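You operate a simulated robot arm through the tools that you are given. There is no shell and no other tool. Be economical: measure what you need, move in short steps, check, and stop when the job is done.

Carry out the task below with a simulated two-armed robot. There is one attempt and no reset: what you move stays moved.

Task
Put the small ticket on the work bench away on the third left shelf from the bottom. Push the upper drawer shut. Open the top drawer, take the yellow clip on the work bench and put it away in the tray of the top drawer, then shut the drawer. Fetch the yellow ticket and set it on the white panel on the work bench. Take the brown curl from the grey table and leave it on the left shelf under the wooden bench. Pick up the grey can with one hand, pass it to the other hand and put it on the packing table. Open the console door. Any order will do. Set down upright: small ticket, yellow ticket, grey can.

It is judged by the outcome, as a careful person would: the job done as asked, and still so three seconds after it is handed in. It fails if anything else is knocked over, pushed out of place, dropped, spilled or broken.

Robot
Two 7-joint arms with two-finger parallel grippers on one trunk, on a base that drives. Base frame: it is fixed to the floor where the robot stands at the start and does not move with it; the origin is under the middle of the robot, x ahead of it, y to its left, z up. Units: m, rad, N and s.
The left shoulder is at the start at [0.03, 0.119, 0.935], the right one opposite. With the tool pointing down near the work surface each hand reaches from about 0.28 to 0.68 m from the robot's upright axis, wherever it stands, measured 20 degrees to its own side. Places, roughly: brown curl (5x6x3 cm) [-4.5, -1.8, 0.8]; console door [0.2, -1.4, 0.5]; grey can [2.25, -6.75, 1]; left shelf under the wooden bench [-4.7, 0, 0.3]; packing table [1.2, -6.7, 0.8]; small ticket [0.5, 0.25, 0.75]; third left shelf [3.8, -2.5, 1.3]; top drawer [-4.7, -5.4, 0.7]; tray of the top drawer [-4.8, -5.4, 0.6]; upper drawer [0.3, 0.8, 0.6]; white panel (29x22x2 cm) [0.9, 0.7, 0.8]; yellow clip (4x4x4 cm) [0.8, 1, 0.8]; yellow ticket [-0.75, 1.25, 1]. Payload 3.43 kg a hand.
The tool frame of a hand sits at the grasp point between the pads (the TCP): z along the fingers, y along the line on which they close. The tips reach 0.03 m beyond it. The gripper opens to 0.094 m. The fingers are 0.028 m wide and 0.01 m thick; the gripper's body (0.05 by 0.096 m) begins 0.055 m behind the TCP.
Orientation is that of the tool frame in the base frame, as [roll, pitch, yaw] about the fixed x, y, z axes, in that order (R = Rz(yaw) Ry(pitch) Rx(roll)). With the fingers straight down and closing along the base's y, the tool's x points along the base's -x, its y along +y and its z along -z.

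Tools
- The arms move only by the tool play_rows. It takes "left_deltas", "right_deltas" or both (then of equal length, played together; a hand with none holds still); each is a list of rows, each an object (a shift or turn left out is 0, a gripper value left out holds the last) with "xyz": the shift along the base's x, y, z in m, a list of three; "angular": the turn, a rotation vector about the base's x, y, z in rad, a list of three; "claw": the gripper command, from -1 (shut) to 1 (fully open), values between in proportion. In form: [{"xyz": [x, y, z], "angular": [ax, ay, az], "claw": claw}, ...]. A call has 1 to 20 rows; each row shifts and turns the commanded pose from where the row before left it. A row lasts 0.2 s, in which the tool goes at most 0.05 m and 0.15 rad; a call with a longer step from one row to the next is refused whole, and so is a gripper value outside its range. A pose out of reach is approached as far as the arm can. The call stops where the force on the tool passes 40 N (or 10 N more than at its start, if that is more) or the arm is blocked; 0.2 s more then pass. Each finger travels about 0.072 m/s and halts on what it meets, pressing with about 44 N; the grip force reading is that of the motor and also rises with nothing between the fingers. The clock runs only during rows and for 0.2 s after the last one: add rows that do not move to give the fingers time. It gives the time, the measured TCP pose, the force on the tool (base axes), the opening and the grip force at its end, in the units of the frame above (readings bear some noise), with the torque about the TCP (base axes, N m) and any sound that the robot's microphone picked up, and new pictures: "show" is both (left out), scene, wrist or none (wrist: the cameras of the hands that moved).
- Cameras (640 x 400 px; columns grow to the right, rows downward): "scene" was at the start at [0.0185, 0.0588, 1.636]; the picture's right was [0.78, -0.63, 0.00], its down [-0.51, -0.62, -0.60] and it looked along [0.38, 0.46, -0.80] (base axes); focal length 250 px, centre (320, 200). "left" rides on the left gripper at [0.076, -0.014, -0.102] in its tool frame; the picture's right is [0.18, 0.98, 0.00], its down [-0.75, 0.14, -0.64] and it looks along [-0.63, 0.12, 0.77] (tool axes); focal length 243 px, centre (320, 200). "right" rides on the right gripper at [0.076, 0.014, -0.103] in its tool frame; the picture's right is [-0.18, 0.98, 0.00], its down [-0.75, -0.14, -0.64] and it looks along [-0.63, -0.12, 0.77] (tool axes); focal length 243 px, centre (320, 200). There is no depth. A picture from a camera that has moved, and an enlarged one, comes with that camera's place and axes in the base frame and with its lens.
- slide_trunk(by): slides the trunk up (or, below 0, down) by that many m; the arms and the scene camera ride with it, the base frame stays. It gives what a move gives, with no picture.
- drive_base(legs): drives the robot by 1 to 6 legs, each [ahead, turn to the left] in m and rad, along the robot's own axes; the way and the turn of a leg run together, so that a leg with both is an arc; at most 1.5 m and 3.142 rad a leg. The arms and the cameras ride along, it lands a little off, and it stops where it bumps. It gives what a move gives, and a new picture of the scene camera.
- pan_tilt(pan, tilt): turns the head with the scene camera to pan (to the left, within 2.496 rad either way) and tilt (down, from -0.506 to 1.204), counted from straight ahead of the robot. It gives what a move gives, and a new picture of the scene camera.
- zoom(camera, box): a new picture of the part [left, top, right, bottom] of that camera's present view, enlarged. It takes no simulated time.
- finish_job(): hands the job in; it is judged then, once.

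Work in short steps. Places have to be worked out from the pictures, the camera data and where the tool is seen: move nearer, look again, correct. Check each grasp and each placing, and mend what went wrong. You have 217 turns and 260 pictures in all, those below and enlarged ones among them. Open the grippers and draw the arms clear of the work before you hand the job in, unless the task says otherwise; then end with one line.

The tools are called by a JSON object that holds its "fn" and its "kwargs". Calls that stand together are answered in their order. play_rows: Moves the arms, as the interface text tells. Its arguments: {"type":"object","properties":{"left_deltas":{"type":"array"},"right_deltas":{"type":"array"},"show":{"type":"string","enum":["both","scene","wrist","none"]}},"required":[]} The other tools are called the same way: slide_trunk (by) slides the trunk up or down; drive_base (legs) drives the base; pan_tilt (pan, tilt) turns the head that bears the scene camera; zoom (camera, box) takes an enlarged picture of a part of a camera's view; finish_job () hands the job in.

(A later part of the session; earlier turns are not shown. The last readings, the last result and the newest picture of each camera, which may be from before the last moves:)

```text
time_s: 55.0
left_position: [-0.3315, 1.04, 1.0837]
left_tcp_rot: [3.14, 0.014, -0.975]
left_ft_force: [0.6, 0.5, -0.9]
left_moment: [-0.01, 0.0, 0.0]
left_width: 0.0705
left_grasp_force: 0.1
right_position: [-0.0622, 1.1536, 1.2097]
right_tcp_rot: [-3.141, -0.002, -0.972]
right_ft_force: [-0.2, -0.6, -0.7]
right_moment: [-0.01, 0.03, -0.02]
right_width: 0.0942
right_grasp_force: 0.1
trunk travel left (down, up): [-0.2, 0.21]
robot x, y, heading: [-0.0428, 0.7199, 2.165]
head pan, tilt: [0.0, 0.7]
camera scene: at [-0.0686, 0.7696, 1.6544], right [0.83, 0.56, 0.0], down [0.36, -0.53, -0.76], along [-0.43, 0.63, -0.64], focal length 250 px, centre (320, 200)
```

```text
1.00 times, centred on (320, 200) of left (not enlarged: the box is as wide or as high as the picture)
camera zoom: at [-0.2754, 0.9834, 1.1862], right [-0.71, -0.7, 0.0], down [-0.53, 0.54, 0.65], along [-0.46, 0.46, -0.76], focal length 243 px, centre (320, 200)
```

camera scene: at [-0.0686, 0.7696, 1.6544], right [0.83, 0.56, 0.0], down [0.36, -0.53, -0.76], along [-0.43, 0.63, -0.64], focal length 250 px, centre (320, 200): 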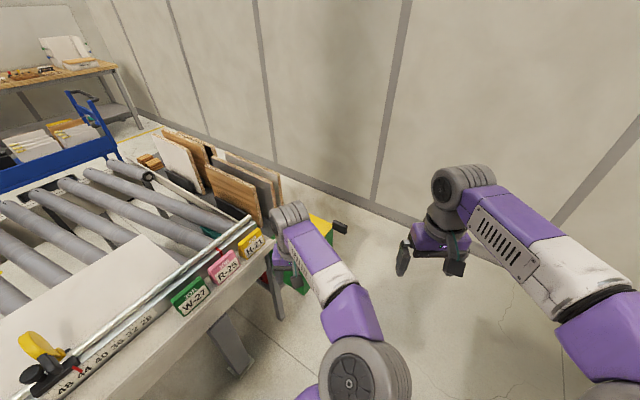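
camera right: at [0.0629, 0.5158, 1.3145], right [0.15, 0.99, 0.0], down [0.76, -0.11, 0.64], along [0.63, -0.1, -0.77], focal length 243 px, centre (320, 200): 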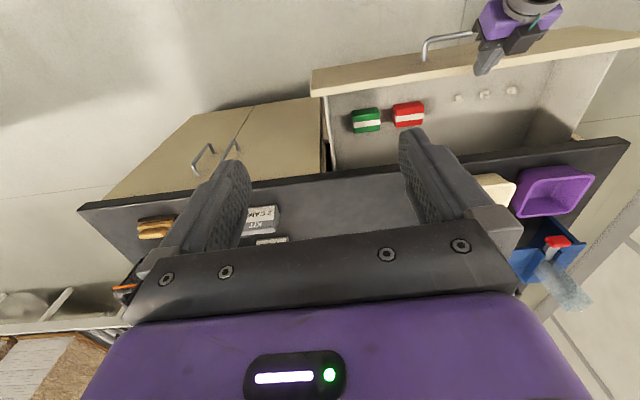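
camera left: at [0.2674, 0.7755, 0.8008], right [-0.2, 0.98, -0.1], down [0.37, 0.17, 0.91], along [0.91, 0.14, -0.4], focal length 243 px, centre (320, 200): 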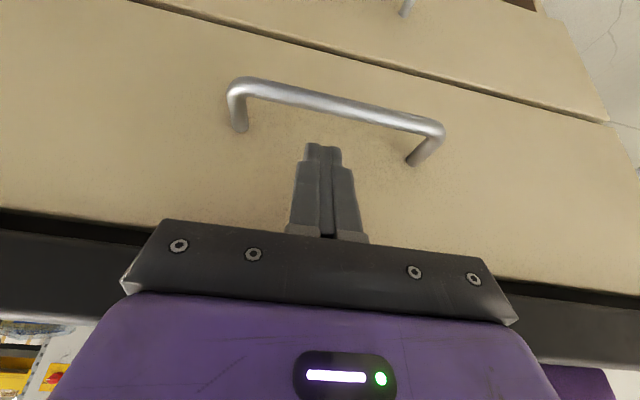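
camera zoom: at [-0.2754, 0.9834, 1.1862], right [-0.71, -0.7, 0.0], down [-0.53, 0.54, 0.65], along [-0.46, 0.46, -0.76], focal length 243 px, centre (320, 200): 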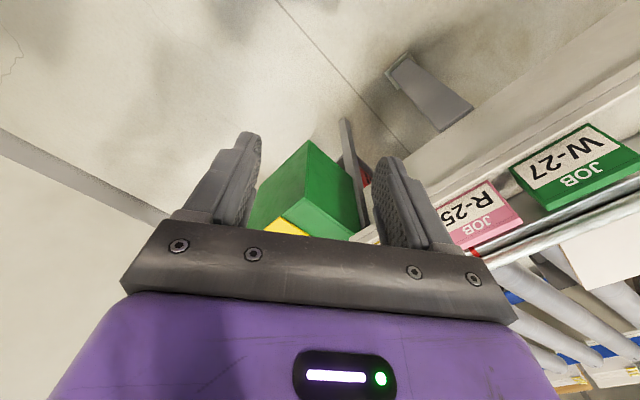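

The ticket is a wedge card about 9 cm wide lying along y, front edge x≈-0.607. I drive 0.1 m nearer and bring the left hand above it, fingers to close along x.

{"fn": "drive_base", "kwargs": {"legs": [[0.1, 0]]}}

{"fn": "play_rows", "kwargs": {"left_deltas": [{"xyz": [0, 0, 0.04], "angular": [0, 0, -0.149], "claw": 1}, {"xyz": [-0.04, -0.01, 0.01], "angular": [0, 0, -0.149]}, {"xyz": [-0.045, -0.01, 0], "angular": [0, 0, -0.149]}, {"xyz": [-0.045, -0.01, 0], "angular": [0, 0, -0.149]}, {"xyz": [-0.045, -0.01, 0]}, {"xyz": [-0.045, -0.01, 0]}], "show": "both"}}

```text
time_s: 56.1
left_position: [-0.3869, 1.1197, 1.083]
left_tcp_rot: [3.14, 0.012, -0.976]
left_ft_force: [0.7, 0.0, 0.1]
left_moment: [-0.01, -0.03, 0.0]
left_width: 0.0706
left_grasp_force: 0.1
right_position: [-0.1179, 1.2364, 1.2107]
right_tcp_rot: [3.14, -0.005, -0.973]
right_ft_force: [-0.3, 0.6, -0.2]
right_moment: [-0.03, 0.02, -0.01]
right_width: 0.0938
right_grasp_force: 0.1
trunk travel left (down, up): [-0.2, 0.21]
robot x, y, heading: [-0.0967, 0.8037, 2.163]
head pan, tilt: [0.0, 0.7]
camera scene: at [-0.124, 0.8509, 1.6544], right [0.83, 0.56, 0.0], down [0.36, -0.53, -0.76], along [-0.43, 0.63, -0.64], focal length 250 px, centre (320, 200)
```

scene: 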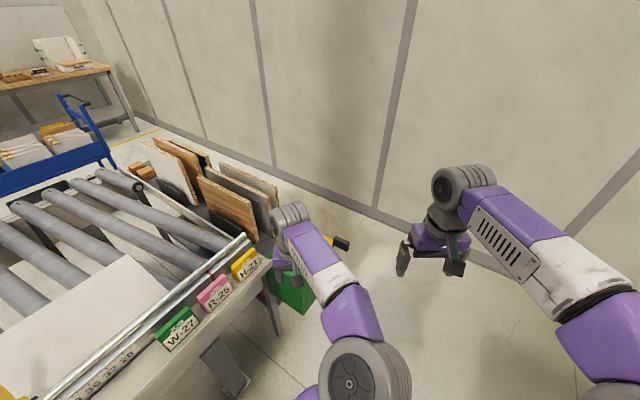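

```text
time_s: 57.5
left_position: [-0.538, 1.0873, 1.1342]
left_tcp_rot: [3.138, 0.012, -1.573]
left_ft_force: [-0.3, 1.3, 0.2]
left_moment: [0.02, 0.02, 0.02]
left_width: 0.0942
left_grasp_force: 0.0
left hand out of reach, approached as far as the arm can: row 5, 6
right_position: [-0.1163, 1.2354, 1.2108]
right_tcp_rot: [3.141, -0.002, -0.975]
right_ft_force: [-0.1, 0.8, -0.1]
right_moment: [-0.01, -0.03, -0.01]
right_width: 0.0939
right_grasp_force: 0.1
trunk travel left (down, up): [-0.2, 0.21]
robot x, y, heading: [-0.0952, 0.8024, 2.167]
head pan, tilt: [0.0, 0.7]
camera scene: at [-0.1236, 0.8502, 1.6545], right [0.83, 0.56, 0.0], down [0.36, -0.53, -0.76], along [-0.43, 0.63, -0.64], focal length 250 px, centre (320, 200)
camera left: at [-0.5237, 1.0097, 1.2364], right [-0.98, -0.18, 0.0], down [-0.14, 0.75, 0.65], along [-0.12, 0.64, -0.76], focal length 243 px, centre (320, 200)
```

scene: 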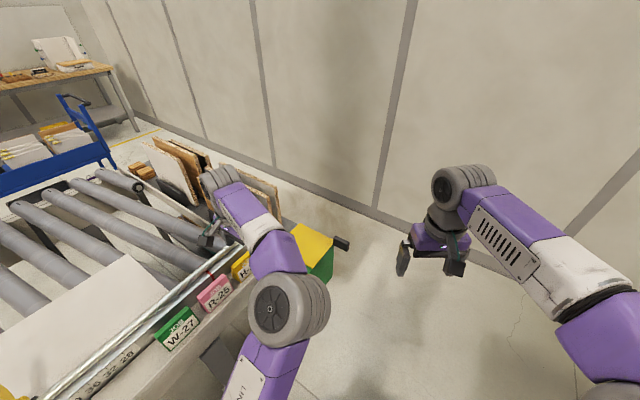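
left: 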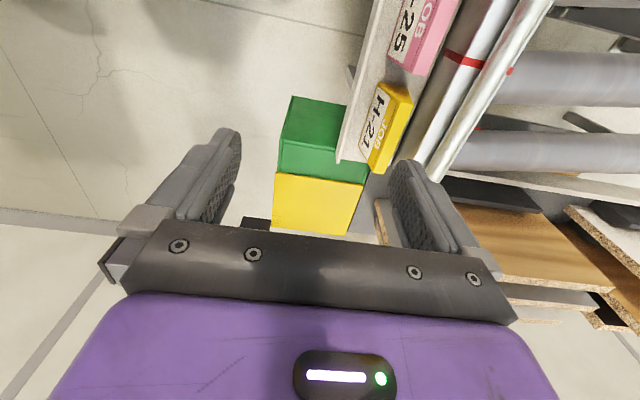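

I get a clear view along the ticket from above. I zoom for accurate edges.

{"fn": "zoom", "kwargs": {"camera": "left", "box": [320, 60, 448, 190]}}

{"fn": "slide_trunk", "kwargs": {"by": 0.12}}

{"fn": "drive_base", "kwargs": {"legs": [[0.06, 0]]}}

```text
3.08 times, centred on (384, 125) of left
camera zoom: at [-0.5237, 1.0097, 1.2364], right [-0.98, -0.18, 0.0], down [-0.14, 0.75, 0.65], along [-0.12, 0.64, -0.76], focal length 746 px, centre (123, 431)
```

zoom: 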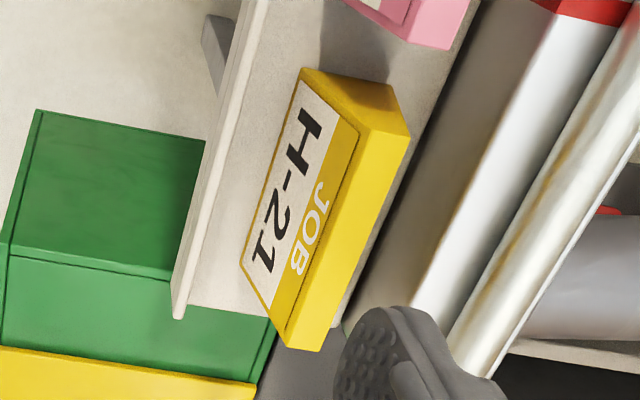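

```text
time_s: 59.0
left_position: [-0.539, 1.0871, 1.2531]
left_tcp_rot: [3.141, 0.013, -1.573]
left_ft_force: [0.1, 0.4, 0.1]
left_moment: [-0.01, -0.03, -0.01]
left_width: 0.0941
left_grasp_force: 0.1
right_position: [-0.116, 1.2349, 1.33]
right_tcp_rot: [-3.14, 0.0, -0.973]
right_ft_force: [0.3, -1.1, 0.9]
right_moment: [0.01, -0.01, -0.02]
right_width: 0.094
right_grasp_force: 0.1
trunk travel left (down, up): [-0.32, 0.09]
robot x, y, heading: [-0.0935, 0.8037, 2.17]
head pan, tilt: [0.0, 0.7]
```

```text
time_s: 60.0
left_position: [-0.5723, 1.1361, 1.2545]
left_tcp_rot: [3.139, 0.013, -1.571]
left_ft_force: [0.0, 1.2, 0.1]
left_moment: [-0.03, -0.04, -0.01]
left_width: 0.0942
left_grasp_force: 0.0
right_position: [-0.1503, 1.2858, 1.3298]
right_tcp_rot: [-3.141, -0.004, -0.973]
right_ft_force: [-0.3, 0.7, -0.1]
right_moment: [-0.02, -0.01, 0.01]
right_width: 0.0944
right_grasp_force: 0.2
trunk travel left (down, up): [-0.32, 0.09]
robot x, y, heading: [-0.1262, 0.8528, 2.167]
head pan, tilt: [0.0, 0.7]
camera scene: at [-0.1576, 0.9003, 1.7744], right [0.83, 0.56, 0.0], down [0.36, -0.53, -0.76], along [-0.43, 0.63, -0.64], focal length 250 px, centre (320, 200)
```

scene: 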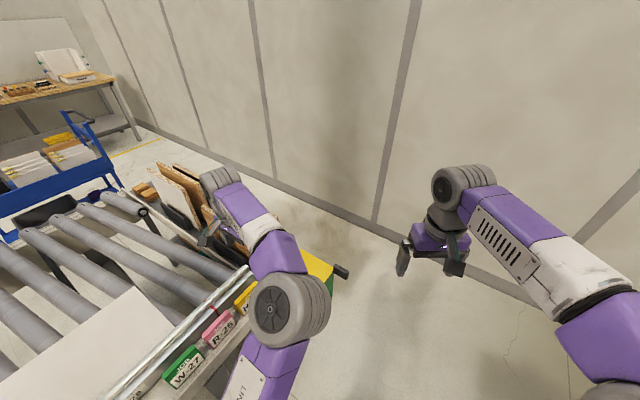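

Triangulation is consistent: base z=0.90, x −0.614…−0.654 (4 cm), y 1.08–1.175, top z≈0.965, symmetric wedge. I centre the hand over (-0.634, 1.128) with the opening at about 6 cm.

{"fn": "play_rows", "kwargs": {"left_deltas": [{"xyz": [-0.03, -0.004, -0.03], "claw": 0.25}, {"xyz": [-0.032, -0.004, -0.03]}, {"xyz": [0, 0, -0.04]}, {"xyz": [0, 0, -0.04]}, {"xyz": [0, 0, -0.04]}], "show": "both"}}

```text
time_s: 61.2
left_position: [-0.5722, 1.1356, 1.1615]
left_tcp_rot: [3.137, 0.017, -1.577]
left_ft_force: [-0.9, -1.1, -0.5]
left_moment: [0.03, -0.01, -0.03]
left_width: 0.0588
left_grasp_force: 0.1
left hand out of reach, approached as far as the arm can: row 1, 2, 4, 5
right_position: [-0.1513, 1.2829, 1.3313]
right_tcp_rot: [-3.141, 0.001, -0.972]
right_ft_force: [-0.2, -1.1, 0.8]
right_moment: [0.02, 0.0, -0.01]
right_width: 0.0941
right_grasp_force: 0.0
trunk travel left (down, up): [-0.32, 0.09]
robot x, y, heading: [-0.1256, 0.8482, 2.168]
head pan, tilt: [0.0, 0.7]
camera scene: at [-0.1575, 0.898, 1.7745], right [0.83, 0.56, 0.0], down [0.36, -0.53, -0.77], along [-0.43, 0.63, -0.64], focal length 250 px, centre (320, 200)
camera left: at [-0.5575, 1.0577, 1.2627], right [-0.98, -0.18, 0.0], down [-0.13, 0.74, 0.66], along [-0.12, 0.64, -0.75], focal length 243 px, centre (320, 200)
```

scene: 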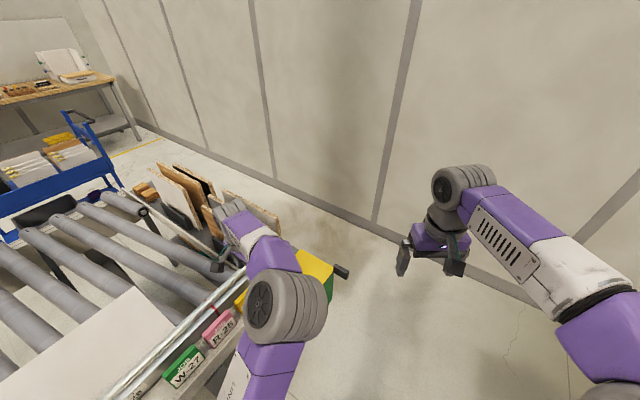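
left: 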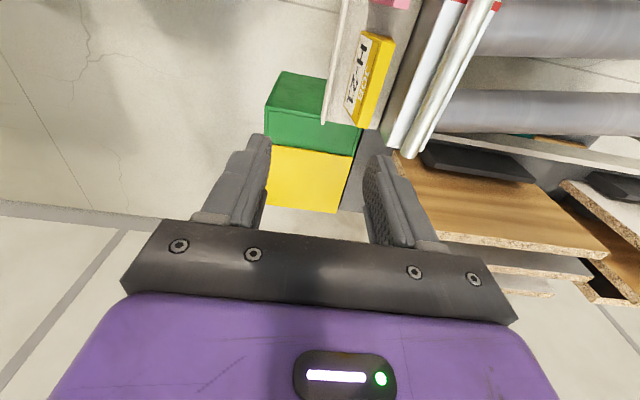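

The arm is joint-limited in this yaw rather than distance-limited. I reposition the base to about (-0.2, 0.72) heading 1.85, where the hand yaw is more neutral.

{"fn": "drive_base", "kwargs": {"legs": [[0, -1.118], [-0.148, 0], [0, 0.8]]}}

```text
time_s: 67.4
left_position: [-0.5347, 1.1303, 1.1604]
left_tcp_rot: [3.137, 0.016, -1.891]
left_ft_force: [-0.4, 0.5, -0.2]
left_moment: [-0.03, 0.0, 0.0]
left_width: 0.0588
left_grasp_force: 0.1
right_position: [-0.0886, 1.1396, 1.3319]
right_tcp_rot: [-3.141, -0.002, -1.286]
right_ft_force: [-0.2, -0.1, -0.8]
right_moment: [-0.02, 0.0, -0.02]
right_width: 0.0939
right_grasp_force: 0.0
trunk travel left (down, up): [-0.32, 0.09]
robot x, y, heading: [-0.1975, 0.7207, 1.854]
head pan, tilt: [0.0, 0.7]
camera scene: at [-0.2141, 0.7773, 1.7745], right [0.96, 0.28, 0.0], down [0.18, -0.62, -0.76], along [-0.21, 0.73, -0.64], focal length 250 px, centre (320, 200)
```

scene: 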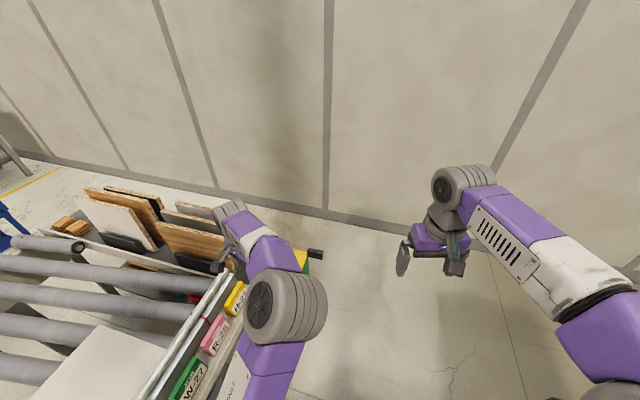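

Base landed as intended. Now I rotate the hand back to yaw −1.571 and move over the ticket.

{"fn": "play_rows", "kwargs": {"left_deltas": [{"xyz": [-0.03, 0, 0], "angular": [0, 0, 0.11]}, {"xyz": [-0.035, 0, 0], "angular": [0, 0, 0.11]}, {"xyz": [-0.034, -0.002, 0], "angular": [0, 0, 0.1]}, {"xyz": [0, 0, -0.04]}, {"xyz": [0, 0, -0.04]}], "show": "wrist"}}

```text
time_s: 68.6
left_position: [-0.5248, 1.1494, 1.1751]
left_tcp_rot: [3.125, 0.027, -1.754]
left_ft_force: [0.8, 0.7, 0.6]
left_moment: [-0.03, 0.02, 0.0]
left_width: 0.0589
left_grasp_force: 0.1
left hand out of reach, approached as far as the arm can: row 1, 2, 3, 4, 5
right_position: [-0.0864, 1.1413, 1.3297]
right_tcp_rot: [-3.141, -0.004, -1.287]
right_ft_force: [-0.8, 1.4, -0.9]
right_moment: [-0.05, 0.03, -0.01]
right_width: 0.094
right_grasp_force: 0.1
trunk travel left (down, up): [-0.32, 0.09]
robot x, y, heading: [-0.2008, 0.724, 1.854]
head pan, tilt: [0.0, 0.7]
camera left: at [-0.5227, 1.0695, 1.2758], right [-1.0, 0.0, 0.01], down [0.01, 0.75, 0.66], along [-0.01, 0.66, -0.75], focal length 243 px, centre (320, 200)
```

left: 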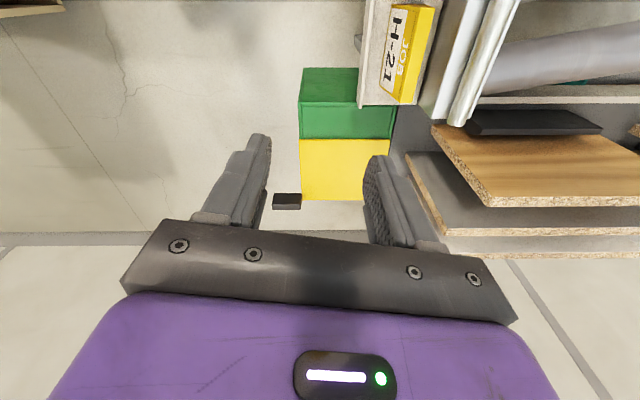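

The hand height costs reach, I think. I try lowering first at this radius, then moving outward.

{"fn": "play_rows", "kwargs": {"left_deltas": [{"xyz": [0.04, -0.04, 0]}, {"xyz": [0, -0.01, -0.045], "angular": [0, 0, 0.1]}, {"xyz": [0, 0, -0.045], "angular": [0, 0, 0.09]}], "show": "wrist"}}

```text
refused: row 1 steps farther than a row can; nothing moved
```

Row too long; I split it.

{"fn": "play_rows", "kwargs": {"left_deltas": [{"xyz": [0.03, -0.03, 0]}, {"xyz": [0.01, -0.02, -0.03], "angular": [0, 0, 0.1]}, {"xyz": [0, 0, -0.045], "angular": [0, 0, 0.09]}], "show": "none"}}

{"fn": "play_rows", "kwargs": {"left_deltas": [{"xyz": [-0.04, 0, 0]}, {"xyz": [-0.04, 0.0, 0]}, {"xyz": [-0.04, 0.01, 0]}, {"xyz": [-0.028, 0.02, 0]}], "show": "both"}}

```text
time_s: 69.4
left_position: [-0.4854, 1.0998, 1.0992]
left_tcp_rot: [3.134, 0.021, -1.56]
left_ft_force: [0.3, 0.1, 0.6]
left_moment: [-0.03, -0.01, -0.01]
left_width: 0.0587
left_grasp_force: 0.1
right_position: [-0.0889, 1.1396, 1.3297]
right_tcp_rot: [3.14, -0.004, -1.286]
right_ft_force: [0.7, -0.5, -0.3]
right_moment: [0.01, 0.02, 0.01]
right_width: 0.0944
right_grasp_force: 0.0
trunk travel left (down, up): [-0.32, 0.09]
robot x, y, heading: [-0.202, 0.725, 1.855]
head pan, tilt: [0.0, 0.7]
```

```text
time_s: 70.4
left_position: [-0.5445, 1.0958, 1.1047]
left_tcp_rot: [3.13, 0.022, -1.562]
left_ft_force: [0.1, -0.4, 0.5]
left_moment: [-0.01, 0.0, 0.0]
left_width: 0.0588
left_grasp_force: 0.1
left hand out of reach, approached as far as the arm can: row 2, 3, 4
right_position: [-0.0868, 1.1402, 1.3306]
right_tcp_rot: [-3.14, -0.001, -1.287]
right_ft_force: [0.4, -0.7, 0.1]
right_moment: [-0.01, -0.01, 0.0]
right_width: 0.0938
right_grasp_force: 0.1
trunk travel left (down, up): [-0.32, 0.09]
robot x, y, heading: [-0.2001, 0.7284, 1.856]
head pan, tilt: [0.0, 0.7]
camera scene: at [-0.2134, 0.7778, 1.7744], right [0.96, 0.28, 0.0], down [0.18, -0.62, -0.76], along [-0.21, 0.73, -0.64], focal length 250 px, centre (320, 200)
camera left: at [-0.5274, 1.018, 1.2067], right [-0.98, -0.19, 0.01], down [-0.14, 0.74, 0.66], along [-0.13, 0.65, -0.75], focal length 243 px, centre (320, 200)
```

scene: 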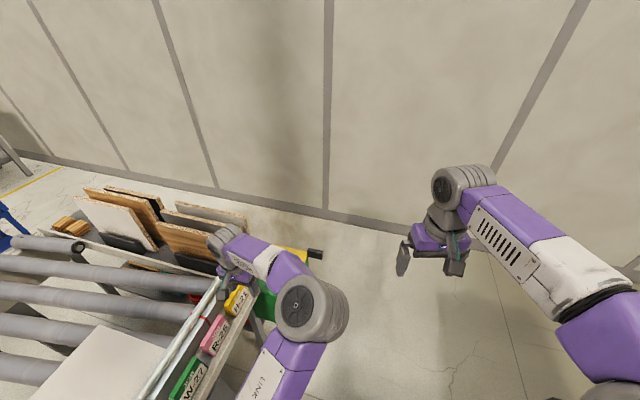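
left: 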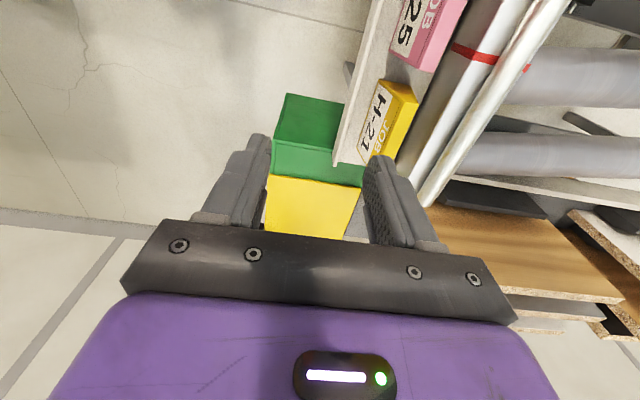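

The elbow is folded inboard, which limits the arm. I bring the hand up, back, then out left like its starting posture, so the elbow swings out, and look.

{"fn": "play_rows", "kwargs": {"left_deltas": [{"xyz": [0.012, -0.036, 0.03], "angular": [0, 0, 0.09]}, {"xyz": [0.012, -0.036, 0.03], "angular": [0, 0, 0.09]}, {"xyz": [0.012, -0.036, 0.03], "angular": [0, 0, 0.09]}, {"xyz": [-0.038, -0.011, 0.01]}, {"xyz": [-0.038, -0.011, 0]}, {"xyz": [-0.038, -0.011, 0]}, {"xyz": [-0.038, -0.011, 0]}, {"xyz": [-0.038, -0.011, 0]}, {"xyz": [-0.038, -0.011, 0]}], "show": "scene"}}

```text
time_s: 72.4
left_position: [-0.7009, 0.907, 1.2179]
left_tcp_rot: [3.131, 0.023, -1.292]
left_ft_force: [-0.9, 0.2, 0.5]
left_moment: [0.01, 0.0, -0.03]
left_width: 0.0587
left_grasp_force: 0.1
left hand out of reach, approached as far as the arm can: row 8, 9
right_position: [-0.0874, 1.1411, 1.3307]
right_tcp_rot: [3.141, -0.003, -1.287]
right_ft_force: [0.2, -0.4, -0.4]
right_moment: [0.0, -0.01, -0.01]
right_width: 0.0941
right_grasp_force: 0.1
trunk travel left (down, up): [-0.32, 0.09]
robot x, y, heading: [-0.1995, 0.7247, 1.855]
head pan, tilt: [0.0, 0.7]
camera scene: at [-0.2128, 0.7785, 1.7744], right [0.96, 0.28, 0.0], down [0.18, -0.62, -0.76], along [-0.21, 0.73, -0.64], focal length 250 px, centre (320, 200)
```

scene: 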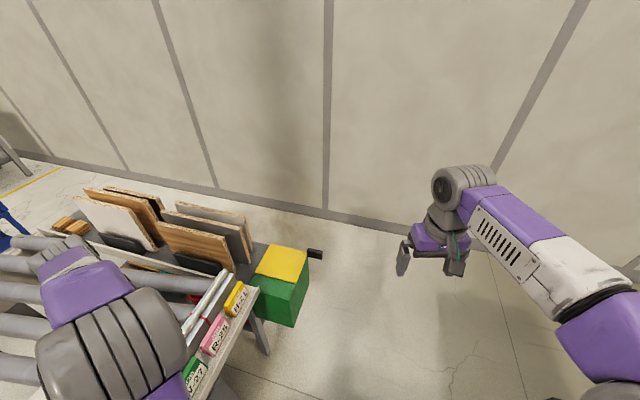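

Reach shrinks as the hand is high relative to the shoulder. I raise the trunk fully, bring the hand back in front of the conveyor and lower it to just above ticket height before extending.

{"fn": "play_rows", "kwargs": {"left_deltas": [{"xyz": [0.038, 0.011, 0]}, {"xyz": [0.038, 0.011, 0]}, {"xyz": [0.038, 0.011, 0]}, {"xyz": [0.038, 0.011, 0]}, {"xyz": [0.038, 0.011, 0]}, {"xyz": [0.038, 0.011, 0]}, {"xyz": [0.02, 0.02, 0]}], "show": "none"}}

{"fn": "slide_trunk", "kwargs": {"by": 0.09}}

{"fn": "play_rows", "kwargs": {"left_deltas": [{"xyz": [0, 0, -0.045], "angular": [0, 0, -0.09]}, {"xyz": [0, 0, -0.045], "angular": [0, 0, -0.09]}, {"xyz": [0, 0, -0.045], "angular": [0, 0, -0.09]}, {"xyz": [0, 0, -0.045]}, {"xyz": [0, 0, -0.045]}, {"xyz": [0, 0, -0.045]}], "show": "both"}}

```text
time_s: 74.0
left_position: [-0.4555, 0.9921, 1.2166]
left_tcp_rot: [3.132, 0.021, -1.288]
left_ft_force: [0.9, 0.1, 0.7]
left_moment: [0.01, -0.01, 0.0]
left_width: 0.0589
left_grasp_force: 0.0
right_position: [-0.0879, 1.1416, 1.3299]
right_tcp_rot: [3.141, -0.003, -1.286]
right_ft_force: [0.7, 0.6, -1.0]
right_moment: [-0.01, 0.0, -0.02]
right_width: 0.0942
right_grasp_force: 0.1
trunk travel left (down, up): [-0.32, 0.09]
robot x, y, heading: [-0.1987, 0.7236, 1.854]
head pan, tilt: [0.0, 0.7]
```

```text
time_s: 75.3
left_position: [-0.4551, 0.9935, 1.3063]
left_tcp_rot: [3.134, 0.021, -1.291]
left_ft_force: [0.2, -0.3, 0.2]
left_moment: [0.02, -0.02, 0.01]
left_width: 0.0585
left_grasp_force: 0.0
right_position: [-0.0886, 1.1398, 1.4209]
right_tcp_rot: [-3.14, -0.001, -1.287]
right_ft_force: [-0.8, -0.4, -0.3]
right_moment: [-0.01, -0.03, -0.01]
right_width: 0.0942
right_grasp_force: 0.0
trunk travel left (down, up): [-0.41, 0.0]
robot x, y, heading: [-0.1995, 0.7245, 1.857]
head pan, tilt: [0.0, 0.7]
```

```text
time_s: 76.7
left_position: [-0.4553, 0.9924, 1.035]
left_tcp_rot: [3.133, 0.022, -1.562]
left_ft_force: [0.5, 0.7, 0.2]
left_moment: [-0.01, -0.02, -0.01]
left_width: 0.0587
left_grasp_force: 0.0
right_position: [-0.0887, 1.1419, 1.4194]
right_tcp_rot: [-3.141, -0.004, -1.286]
right_ft_force: [-1.5, 0.3, -0.5]
right_moment: [0.03, 0.0, -0.01]
right_width: 0.0939
right_grasp_force: 0.1
trunk travel left (down, up): [-0.41, 0.0]
robot x, y, heading: [-0.2039, 0.7214, 1.852]
head pan, tilt: [0.0, 0.7]
camera scene: at [-0.2145, 0.7785, 1.8644], right [0.96, 0.28, 0.0], down [0.18, -0.62, -0.76], along [-0.21, 0.73, -0.64], focal length 250 px, centre (320, 200)
camera left: at [-0.4396, 0.9141, 1.1368], right [-0.98, -0.19, 0.01], down [-0.14, 0.74, 0.66], along [-0.13, 0.65, -0.75], focal length 243 px, centre (320, 200)
```

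scene: 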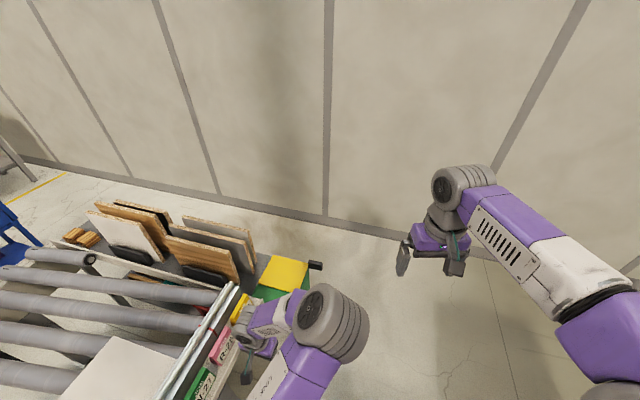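
left: 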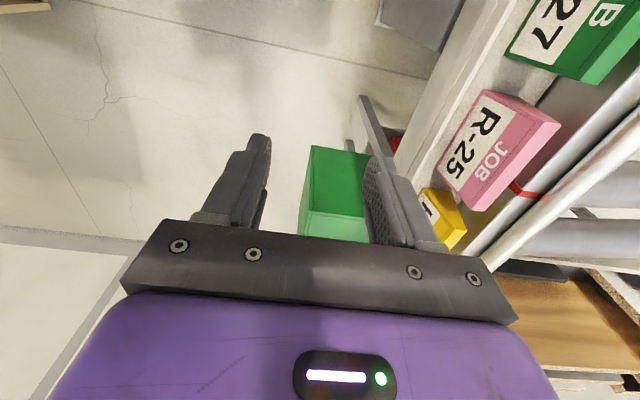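

Now extend along y to the ticket's centre line, then −x over it at this safe height.

{"fn": "play_rows", "kwargs": {"left_deltas": [{"xyz": [0, 0.045, 0]}, {"xyz": [0, 0.045, 0]}, {"xyz": [0, 0.045, 0]}, {"xyz": [-0.045, 0, 0]}, {"xyz": [-0.045, 0, 0]}, {"xyz": [-0.045, 0, 0]}, {"xyz": [-0.044, 0, 0]}], "show": "wrist"}}

```text
time_s: 78.3
left_position: [-0.5047, 1.0922, 1.08]
left_tcp_rot: [3.131, 0.021, -1.563]
left_ft_force: [0.2, 1.0, -0.2]
left_moment: [0.0, 0.0, -0.01]
left_width: 0.0588
left_grasp_force: 0.0
left hand out of reach, approached as far as the arm can: row 4, 5, 6, 7
right_position: [-0.0885, 1.14, 1.4218]
right_tcp_rot: [3.14, -0.003, -1.285]
right_ft_force: [-0.7, -0.1, 1.2]
right_moment: [0.03, -0.02, -0.01]
right_width: 0.0937
right_grasp_force: 0.3
trunk travel left (down, up): [-0.41, 0.0]
robot x, y, heading: [-0.2001, 0.7201, 1.852]
head pan, tilt: [0.0, 0.7]
camera left: at [-0.4876, 1.0142, 1.1809], right [-0.98, -0.19, 0.01], down [-0.14, 0.74, 0.66], along [-0.13, 0.65, -0.75], focal length 243 px, centre (320, 200)
```

left: 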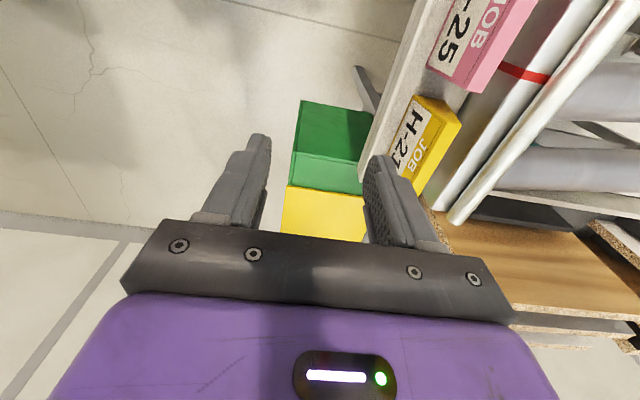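

The left elbow is folded inboard (mirror image of the right arm's good outboard elbow). I try to swing it out: raise the hand, move left, and roll the wrist outboard.

{"fn": "play_rows", "kwargs": {"left_deltas": [{"xyz": [0.0084, -0.029, 0.04]}, {"xyz": [0.0084, -0.029, 0.04]}, {"xyz": [0.0084, -0.029, 0.04]}, {"xyz": [0.0084, -0.029, 0.04]}, {"xyz": [-0.038, -0.011, 0.02], "angular": [0.042, -0.143, 0]}, {"xyz": [-0.038, -0.011, 0], "angular": [0.042, -0.143, 0]}, {"xyz": [-0.038, -0.011, 0], "angular": [0.042, -0.143, 0]}, {"xyz": [-0.038, -0.011, 0], "angular": [0.042, -0.143, 0]}, {"xyz": [-0.038, -0.011, 0], "angular": [0.042, -0.143, 0]}, {"angular": [0.042, -0.143, 0]}, {"angular": [0.042, -0.143, 0]}], "show": "scene"}}

```text
refused: row 1 steps farther than a row can; nothing moved
```

Slightly too long again; I trim it.

{"fn": "play_rows", "kwargs": {"left_deltas": [{"xyz": [0.0084, -0.029, 0.038]}, {"xyz": [0.0084, -0.029, 0.038]}, {"xyz": [0.0084, -0.029, 0.038]}, {"xyz": [0.0084, -0.029, 0.038]}, {"xyz": [-0.038, -0.011, 0.02], "angular": [0.042, -0.143, 0]}, {"xyz": [-0.038, -0.011, 0], "angular": [0.042, -0.143, 0]}, {"xyz": [-0.038, -0.011, 0], "angular": [0.042, -0.143, 0]}, {"xyz": [-0.038, -0.011, 0], "angular": [0.042, -0.143, 0]}, {"xyz": [-0.038, -0.011, 0], "angular": [0.042, -0.143, 0]}, {"angular": [0.042, -0.143, 0]}, {"angular": [0.042, -0.143, 0]}], "show": "scene"}}

```text
time_s: 80.7
left_position: [-0.6195, 0.9196, 1.3196]
left_tcp_rot: [-2.268, 0.324, -1.374]
left_ft_force: [-0.1, -0.7, -0.1]
left_moment: [-0.01, -0.01, 0.0]
left_width: 0.0589
left_grasp_force: 0.0
left hand out of reach, approached as far as the arm can: row 7, 8, 9
right_position: [-0.0876, 1.1402, 1.4201]
right_tcp_rot: [-3.139, -0.002, -1.287]
right_ft_force: [-0.6, -0.3, 0.7]
right_moment: [0.02, -0.03, -0.01]
right_width: 0.0942
right_grasp_force: 0.1
trunk travel left (down, up): [-0.41, 0.0]
robot x, y, heading: [-0.1978, 0.7241, 1.857]
head pan, tilt: [0.0, 0.7]
camera scene: at [-0.2145, 0.7772, 1.8645], right [0.96, 0.28, 0.0], down [0.18, -0.62, -0.76], along [-0.21, 0.73, -0.64], focal length 250 px, centre (320, 200)
```

scene: 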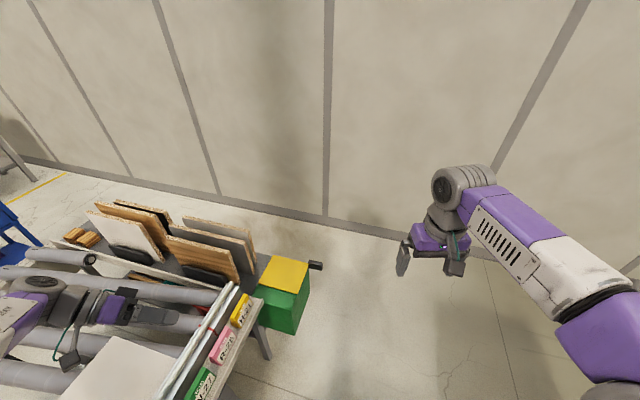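

The elbow is now outboard. I unroll while moving forward-right, and check the posture.

{"fn": "play_rows", "kwargs": {"left_deltas": [{"xyz": [0.02, 0.02, 0], "angular": [-0.042, 0.143, 0]}, {"xyz": [0.02, 0.02, 0], "angular": [-0.042, 0.143, 0]}, {"xyz": [0.02, 0.02, 0], "angular": [-0.042, 0.143, 0]}, {"xyz": [0.01, 0.02, 0], "angular": [-0.042, 0.143, 0]}, {"xyz": [0.0, 0.02, 0], "angular": [-0.042, 0.143, 0]}, {"xyz": [0.0, 0.02, 0], "angular": [-0.042, 0.143, 0]}, {"xyz": [0.0, 0.01, 0], "angular": [-0.02, 0.05, 0]}], "show": "scene"}}

```text
time_s: 82.3
left_position: [-0.5505, 1.0504, 1.3197]
left_tcp_rot: [3.061, 0.113, -1.6]
left_ft_force: [0.4, 0.0, 0.3]
left_moment: [-0.01, -0.01, 0.02]
left_width: 0.0587
left_grasp_force: 0.2
right_position: [-0.0874, 1.1398, 1.4205]
right_tcp_rot: [3.141, -0.003, -1.285]
right_ft_force: [-0.6, 0.4, 0.0]
right_moment: [-0.02, -0.02, -0.01]
right_width: 0.094
right_grasp_force: 0.0
trunk travel left (down, up): [-0.41, 0.0]
robot x, y, heading: [-0.1996, 0.7239, 1.856]
head pan, tilt: [0.0, 0.7]
camera scene: at [-0.2142, 0.7775, 1.8645], right [0.96, 0.28, 0.0], down [0.18, -0.62, -0.76], along [-0.21, 0.73, -0.64], focal length 250 px, centre (320, 200)
```

scene: 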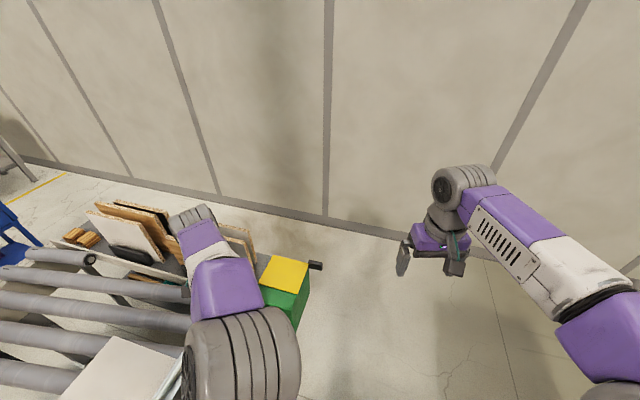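

No reach complaint at this place now. I level the tool and go toward the ticket, descending to z≈1.05.

{"fn": "play_rows", "kwargs": {"left_deltas": [{"xyz": [0, 0.01, -0.045], "angular": [-0.115, -0.077, 0]}, {"xyz": [0, 0.01, -0.045]}, {"xyz": [-0.01, 0.01, -0.045]}, {"xyz": [-0.015, 0.01, -0.045]}, {"xyz": [-0.02, 0.015, -0.04]}, {"xyz": [-0.02, 0.015, -0.04]}, {"xyz": [-0.018, 0.008, -0.01]}], "show": "both"}}

```text
time_s: 83.9
left_position: [-0.5466, 1.0717, 1.194]
left_tcp_rot: [-3.137, 0.001, -1.596]
left_ft_force: [0.8, 0.2, 0.3]
left_moment: [-0.01, 0.01, -0.03]
left_width: 0.0588
left_grasp_force: 0.0
left hand out of reach, approached as far as the arm can: row 3, 4, 5, 6, 7
right_position: [-0.0883, 1.1405, 1.4212]
right_tcp_rot: [3.141, -0.001, -1.286]
right_ft_force: [0.1, 0.3, 0.6]
right_moment: [-0.05, 0.0, 0.04]
right_width: 0.094
right_grasp_force: 0.0
trunk travel left (down, up): [-0.41, 0.0]
robot x, y, heading: [-0.198, 0.725, 1.849]
head pan, tilt: [0.0, 0.7]
camera scene: at [-0.214, 0.7772, 1.8645], right [0.96, 0.28, 0.0], down [0.18, -0.62, -0.77], along [-0.21, 0.73, -0.64], focal length 250 px, centre (320, 200)
camera left: at [-0.5342, 0.9953, 1.2969], right [-0.99, -0.16, 0.0], down [-0.12, 0.76, 0.64], along [-0.1, 0.63, -0.77], focal length 243 px, centre (320, 200)
```

scene: 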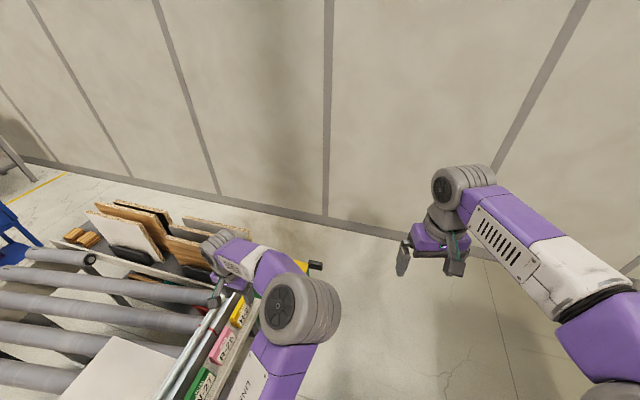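
left: 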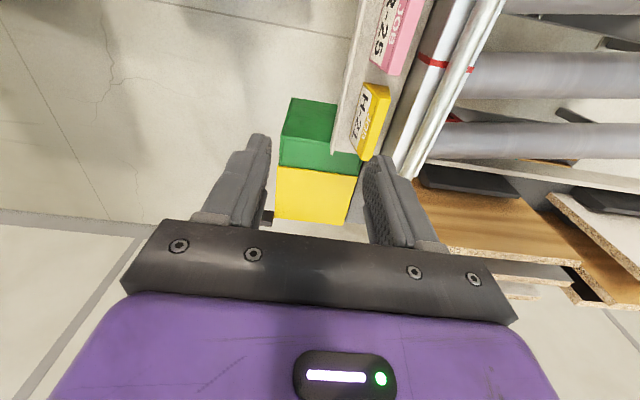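

Low hand relative to the shoulder is what limits it. So I raise the hand relative to the trunk, then slide the trunk down, keeping the hand above the ticket.

{"fn": "play_rows", "kwargs": {"left_deltas": [{"xyz": [0, 0, 0.045]}, {"xyz": [0, 0, 0.045]}, {"xyz": [0, 0, 0.045]}, {"xyz": [0, 0, 0.045]}, {"xyz": [0, 0, 0.02], "angular": [0, 0, 0.025]}], "show": "none"}}

{"fn": "slide_trunk", "kwargs": {"by": -0.34}}

{"fn": "play_rows", "kwargs": {"left_deltas": [{"xyz": [-0.03, 0.02, 0]}, {"xyz": [-0.03, 0.02, 0]}, {"xyz": [-0.02, 0.015, 0]}], "show": "both"}}

```text
time_s: 85.1
left_position: [-0.5459, 1.0735, 1.3945]
left_tcp_rot: [-3.14, 0.0, -1.571]
left_ft_force: [-0.2, 0.0, 0.2]
left_moment: [-0.02, 0.01, 0.03]
left_width: 0.0588
left_grasp_force: 0.1
right_position: [-0.0886, 1.1409, 1.4204]
right_tcp_rot: [-3.141, -0.003, -1.286]
right_ft_force: [0.2, -1.0, -0.3]
right_moment: [-0.01, 0.02, -0.03]
right_width: 0.0942
right_grasp_force: 0.0
trunk travel left (down, up): [-0.41, 0.0]
robot x, y, heading: [-0.1972, 0.725, 1.857]
head pan, tilt: [0.0, 0.7]
```

```text
time_s: 88.4
left_position: [-0.5473, 1.0742, 1.0539]
left_tcp_rot: [-3.142, 0.001, -1.571]
left_ft_force: [-0.5, -0.1, -1.0]
left_moment: [-0.01, 0.0, 0.01]
left_width: 0.059
left_grasp_force: 0.0
right_position: [-0.0876, 1.1401, 1.0807]
right_tcp_rot: [3.142, -0.001, -1.286]
right_ft_force: [0.1, 0.6, 0.1]
right_moment: [-0.06, 0.01, -0.01]
right_width: 0.094
right_grasp_force: 0.0
trunk travel left (down, up): [-0.07, 0.34]
robot x, y, heading: [-0.1969, 0.7201, 1.849]
head pan, tilt: [0.0, 0.7]
```

```text
time_s: 89.2
left_position: [-0.5738, 1.0942, 1.0626]
left_tcp_rot: [3.141, 0.004, -1.574]
left_ft_force: [0.0, 0.0, -0.4]
left_moment: [0.02, 0.01, 0.0]
left_width: 0.0585
left_grasp_force: 0.0
left hand out of reach, approached as far as the arm can: row 1, 2, 3
right_position: [-0.0882, 1.1409, 1.0815]
right_tcp_rot: [-3.14, -0.002, -1.286]
right_ft_force: [-1.6, 0.1, -0.2]
right_moment: [0.02, -0.03, 0.03]
right_width: 0.094
right_grasp_force: 0.1
trunk travel left (down, up): [-0.07, 0.34]
robot x, y, heading: [-0.2003, 0.7244, 1.855]
head pan, tilt: [0.0, 0.7]
camera scene: at [-0.2143, 0.7767, 1.5245], right [0.96, 0.28, 0.0], down [0.18, -0.62, -0.77], along [-0.21, 0.73, -0.64], focal length 250 px, centre (320, 200)
camera left: at [-0.5576, 1.0177, 1.1647], right [-0.98, -0.18, 0.0], down [-0.14, 0.75, 0.64], along [-0.12, 0.63, -0.76], focal length 243 px, centre (320, 200)
```

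scene: 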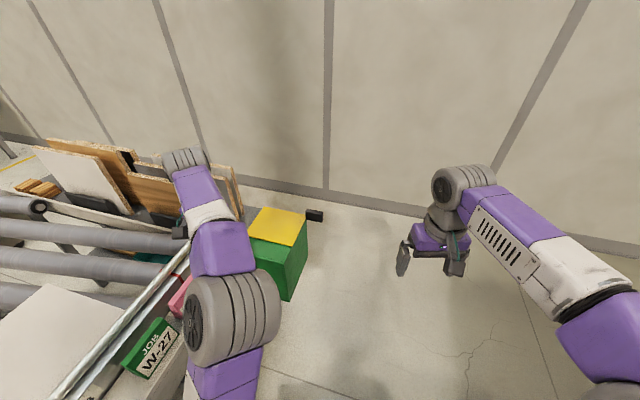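
left: 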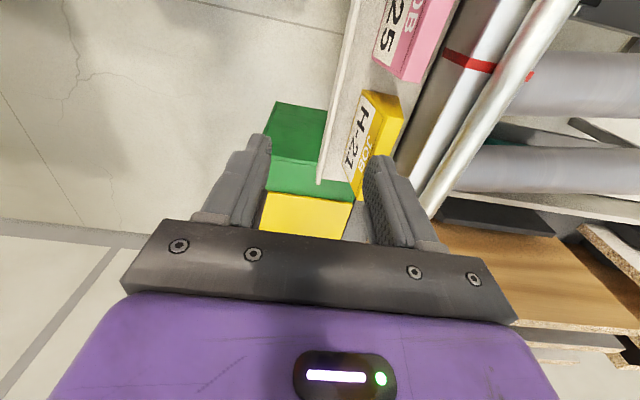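

Closer: only 7 cm short. I drive the base 6 cm forward (hand stays above ticket height) and then extend.

{"fn": "drive_base", "kwargs": {"legs": [[0.06, 0.0]]}}

{"fn": "play_rows", "kwargs": {"left_deltas": [{"xyz": [-0.015, -0.015, -0.02]}, {"xyz": [-0.015, -0.01, -0.01]}, {"xyz": [-0.013, 0, 0]}], "show": "wrist"}}

```text
time_s: 90.2
left_position: [-0.5884, 1.1531, 1.0603]
left_tcp_rot: [-3.141, 0.001, -1.574]
left_ft_force: [-0.2, 0.1, -0.3]
left_moment: [0.01, 0.0, -0.01]
left_width: 0.0587
left_grasp_force: 0.1
right_position: [-0.1042, 1.1984, 1.0812]
right_tcp_rot: [3.139, -0.003, -1.286]
right_ft_force: [0.0, 0.3, 0.0]
right_moment: [-0.01, -0.04, -0.02]
right_width: 0.094
right_grasp_force: 0.1
trunk travel left (down, up): [-0.07, 0.34]
robot x, y, heading: [-0.214, 0.7788, 1.854]
head pan, tilt: [0.0, 0.7]
camera scene: at [-0.2308, 0.8361, 1.5244], right [0.96, 0.28, 0.0], down [0.18, -0.62, -0.76], along [-0.21, 0.73, -0.64], focal length 250 px, centre (320, 200)
```

scene: 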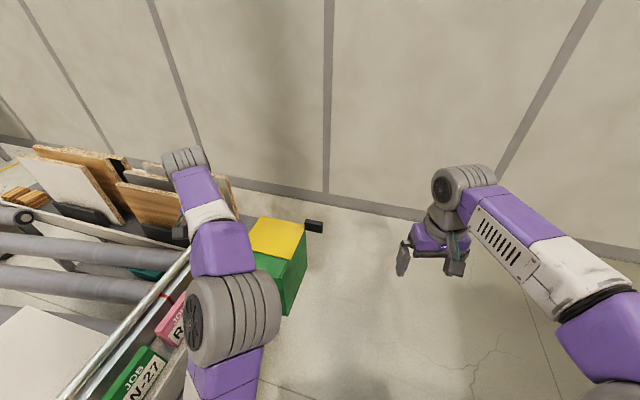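

```text
time_s: 91.0
left_position: [-0.6173, 1.1266, 1.0314]
left_tcp_rot: [3.139, 0.002, -1.576]
left_ft_force: [-0.3, 0.4, -0.7]
left_moment: [-0.05, 0.0, 0.0]
left_width: 0.0587
left_grasp_force: 0.0
left hand out of reach, approached as far as the arm can: row 3
right_position: [-0.1041, 1.199, 1.08]
right_tcp_rot: [3.14, -0.003, -1.288]
right_ft_force: [0.5, 0.7, 0.7]
right_moment: [0.02, 0.02, 0.03]
right_width: 0.094
right_grasp_force: 0.1
trunk travel left (down, up): [-0.07, 0.34]
robot x, y, heading: [-0.2166, 0.7801, 1.851]
head pan, tilt: [0.0, 0.7]
camera left: at [-0.6021, 1.0504, 1.1347], right [-0.98, -0.18, 0.0], down [-0.14, 0.75, 0.64], along [-0.12, 0.63, -0.77], focal length 243 px, centre (320, 200)
```

left: 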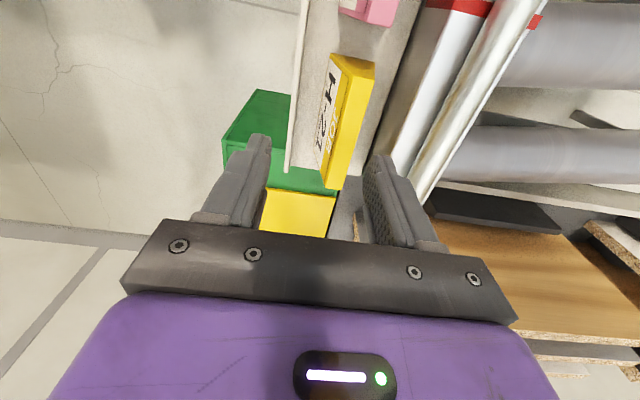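

Nearly there: 1.7 cm short. Another 4 cm forward with the base, then correct.

{"fn": "drive_base", "kwargs": {"legs": [[0.045, 0.0]]}}

{"fn": "play_rows", "kwargs": {"left_deltas": [{"xyz": [0.0, -0.02, 0]}, {"xyz": [-0.005, -0.02, 0]}], "show": "wrist"}}

```text
time_s: 91.9
left_position: [-0.6308, 1.1713, 1.0314]
left_tcp_rot: [3.14, 0.001, -1.574]
left_ft_force: [0.3, -0.2, -0.4]
left_moment: [-0.03, 0.01, -0.04]
left_width: 0.0588
left_grasp_force: 0.1
right_position: [-0.1183, 1.2415, 1.0809]
right_tcp_rot: [3.141, -0.003, -1.285]
right_ft_force: [-0.1, 0.4, 0.1]
right_moment: [-0.02, -0.05, 0.01]
right_width: 0.094
right_grasp_force: 0.0
trunk travel left (down, up): [-0.07, 0.34]
robot x, y, heading: [-0.2338, 0.8229, 1.855]
head pan, tilt: [0.0, 0.7]
camera scene: at [-0.2434, 0.8793, 1.5244], right [0.96, 0.28, 0.0], down [0.18, -0.62, -0.76], along [-0.21, 0.73, -0.65], focal length 250 px, centre (320, 200)
```

scene: 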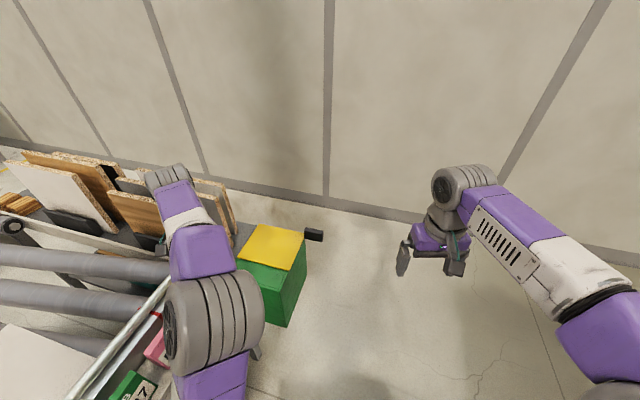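

```text
time_s: 92.5
left_position: [-0.6347, 1.1285, 1.0328]
left_tcp_rot: [3.14, 0.004, -1.573]
left_ft_force: [0.2, -0.9, -0.6]
left_moment: [-0.01, -0.01, 0.04]
left_width: 0.0587
left_grasp_force: 0.0
right_position: [-0.1169, 1.2399, 1.0808]
right_tcp_rot: [-3.141, -0.002, -1.286]
right_ft_force: [0.1, -0.8, -0.4]
right_moment: [-0.03, -0.02, 0.0]
right_width: 0.094
right_grasp_force: 0.1
trunk travel left (down, up): [-0.07, 0.34]
robot x, y, heading: [-0.2298, 0.8233, 1.853]
head pan, tilt: [0.0, 0.7]
camera left: at [-0.6199, 1.0524, 1.1355], right [-0.98, -0.18, 0.0], down [-0.14, 0.75, 0.64], along [-0.12, 0.63, -0.76], focal length 243 px, centre (320, 200)
```

left: 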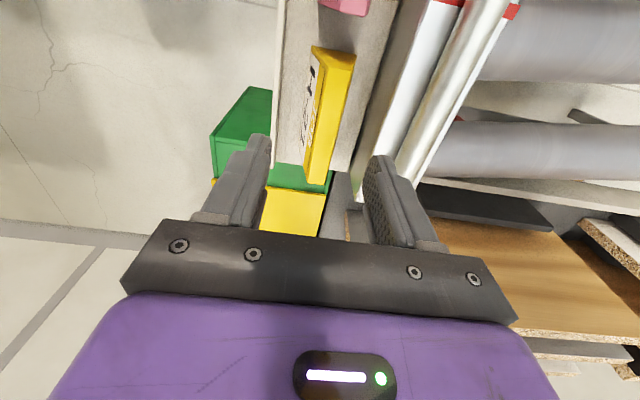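

The hand is centred over (-0.635, 1.128). I descend halfway and check.

{"fn": "play_rows", "kwargs": {"left_deltas": [{"xyz": [0, 0, -0.02]}, {"xyz": [0, 0, -0.02]}], "show": "wrist"}}

```text
time_s: 93.1
left_position: [-0.6356, 1.1302, 0.9927]
left_tcp_rot: [3.141, 0.004, -1.575]
left_ft_force: [0.8, -1.0, 0.6]
left_moment: [-0.07, 0.0, 0.01]
left_width: 0.0587
left_grasp_force: 0.1
right_position: [-0.1176, 1.2406, 1.0804]
right_tcp_rot: [3.141, -0.004, -1.286]
right_ft_force: [0.1, 0.2, -0.3]
right_moment: [0.04, 0.0, 0.01]
right_width: 0.094
right_grasp_force: 0.1
trunk travel left (down, up): [-0.07, 0.34]
robot x, y, heading: [-0.2283, 0.8195, 1.855]
head pan, tilt: [0.0, 0.7]
camera left: at [-0.6194, 1.0532, 1.0958], right [-0.98, -0.18, 0.0], down [-0.14, 0.75, 0.64], along [-0.12, 0.63, -0.76], focal length 243 px, centre (320, 200)
```

left: 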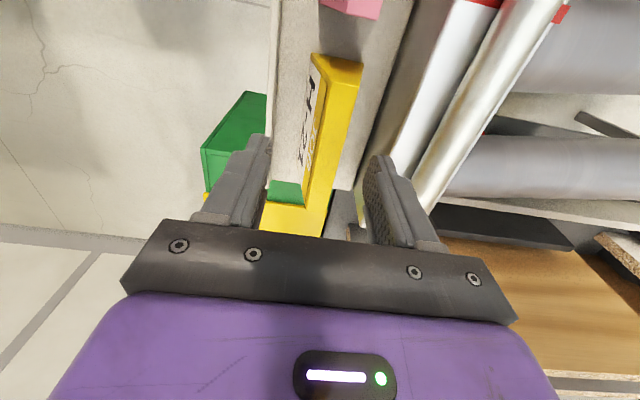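

Alignment with the TCP (pixel 320,188) is good. I descend to z≈0.952 and close.

{"fn": "play_rows", "kwargs": {"left_deltas": [{"xyz": [0, -0.002, -0.02]}, {"xyz": [0, 0, -0.02]}, {}, {"claw": -1}, {}, {}, {}], "show": "wrist"}}

```text
time_s: 94.7
left_position: [-0.6348, 1.1293, 0.9515]
left_tcp_rot: [3.14, 0.003, -1.575]
left_ft_force: [0.4, 0.8, -0.3]
left_moment: [0.02, 0.01, -0.01]
left_width: 0.024
left_grasp_force: 44.2
right_position: [-0.1179, 1.2408, 1.0815]
right_tcp_rot: [-3.14, 0.0, -1.285]
right_ft_force: [0.0, -0.2, 0.2]
right_moment: [0.02, 0.02, 0.01]
right_width: 0.0942
right_grasp_force: 0.0
trunk travel left (down, up): [-0.07, 0.34]
robot x, y, heading: [-0.2319, 0.8241, 1.855]
head pan, tilt: [0.0, 0.7]
camera left: at [-0.6196, 1.0518, 1.0554], right [-0.98, -0.18, 0.0], down [-0.14, 0.75, 0.64], along [-0.12, 0.63, -0.76], focal length 243 px, centre (320, 200)
```

left: 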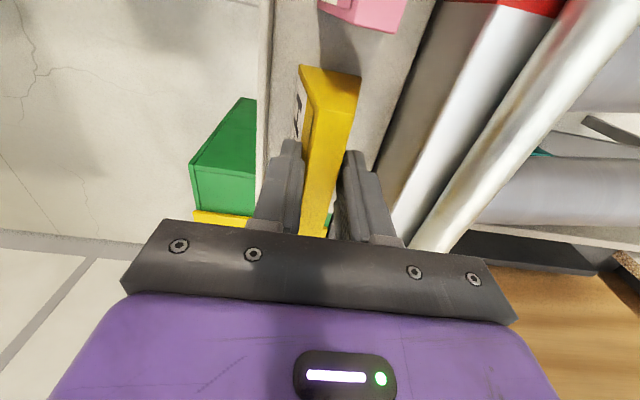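

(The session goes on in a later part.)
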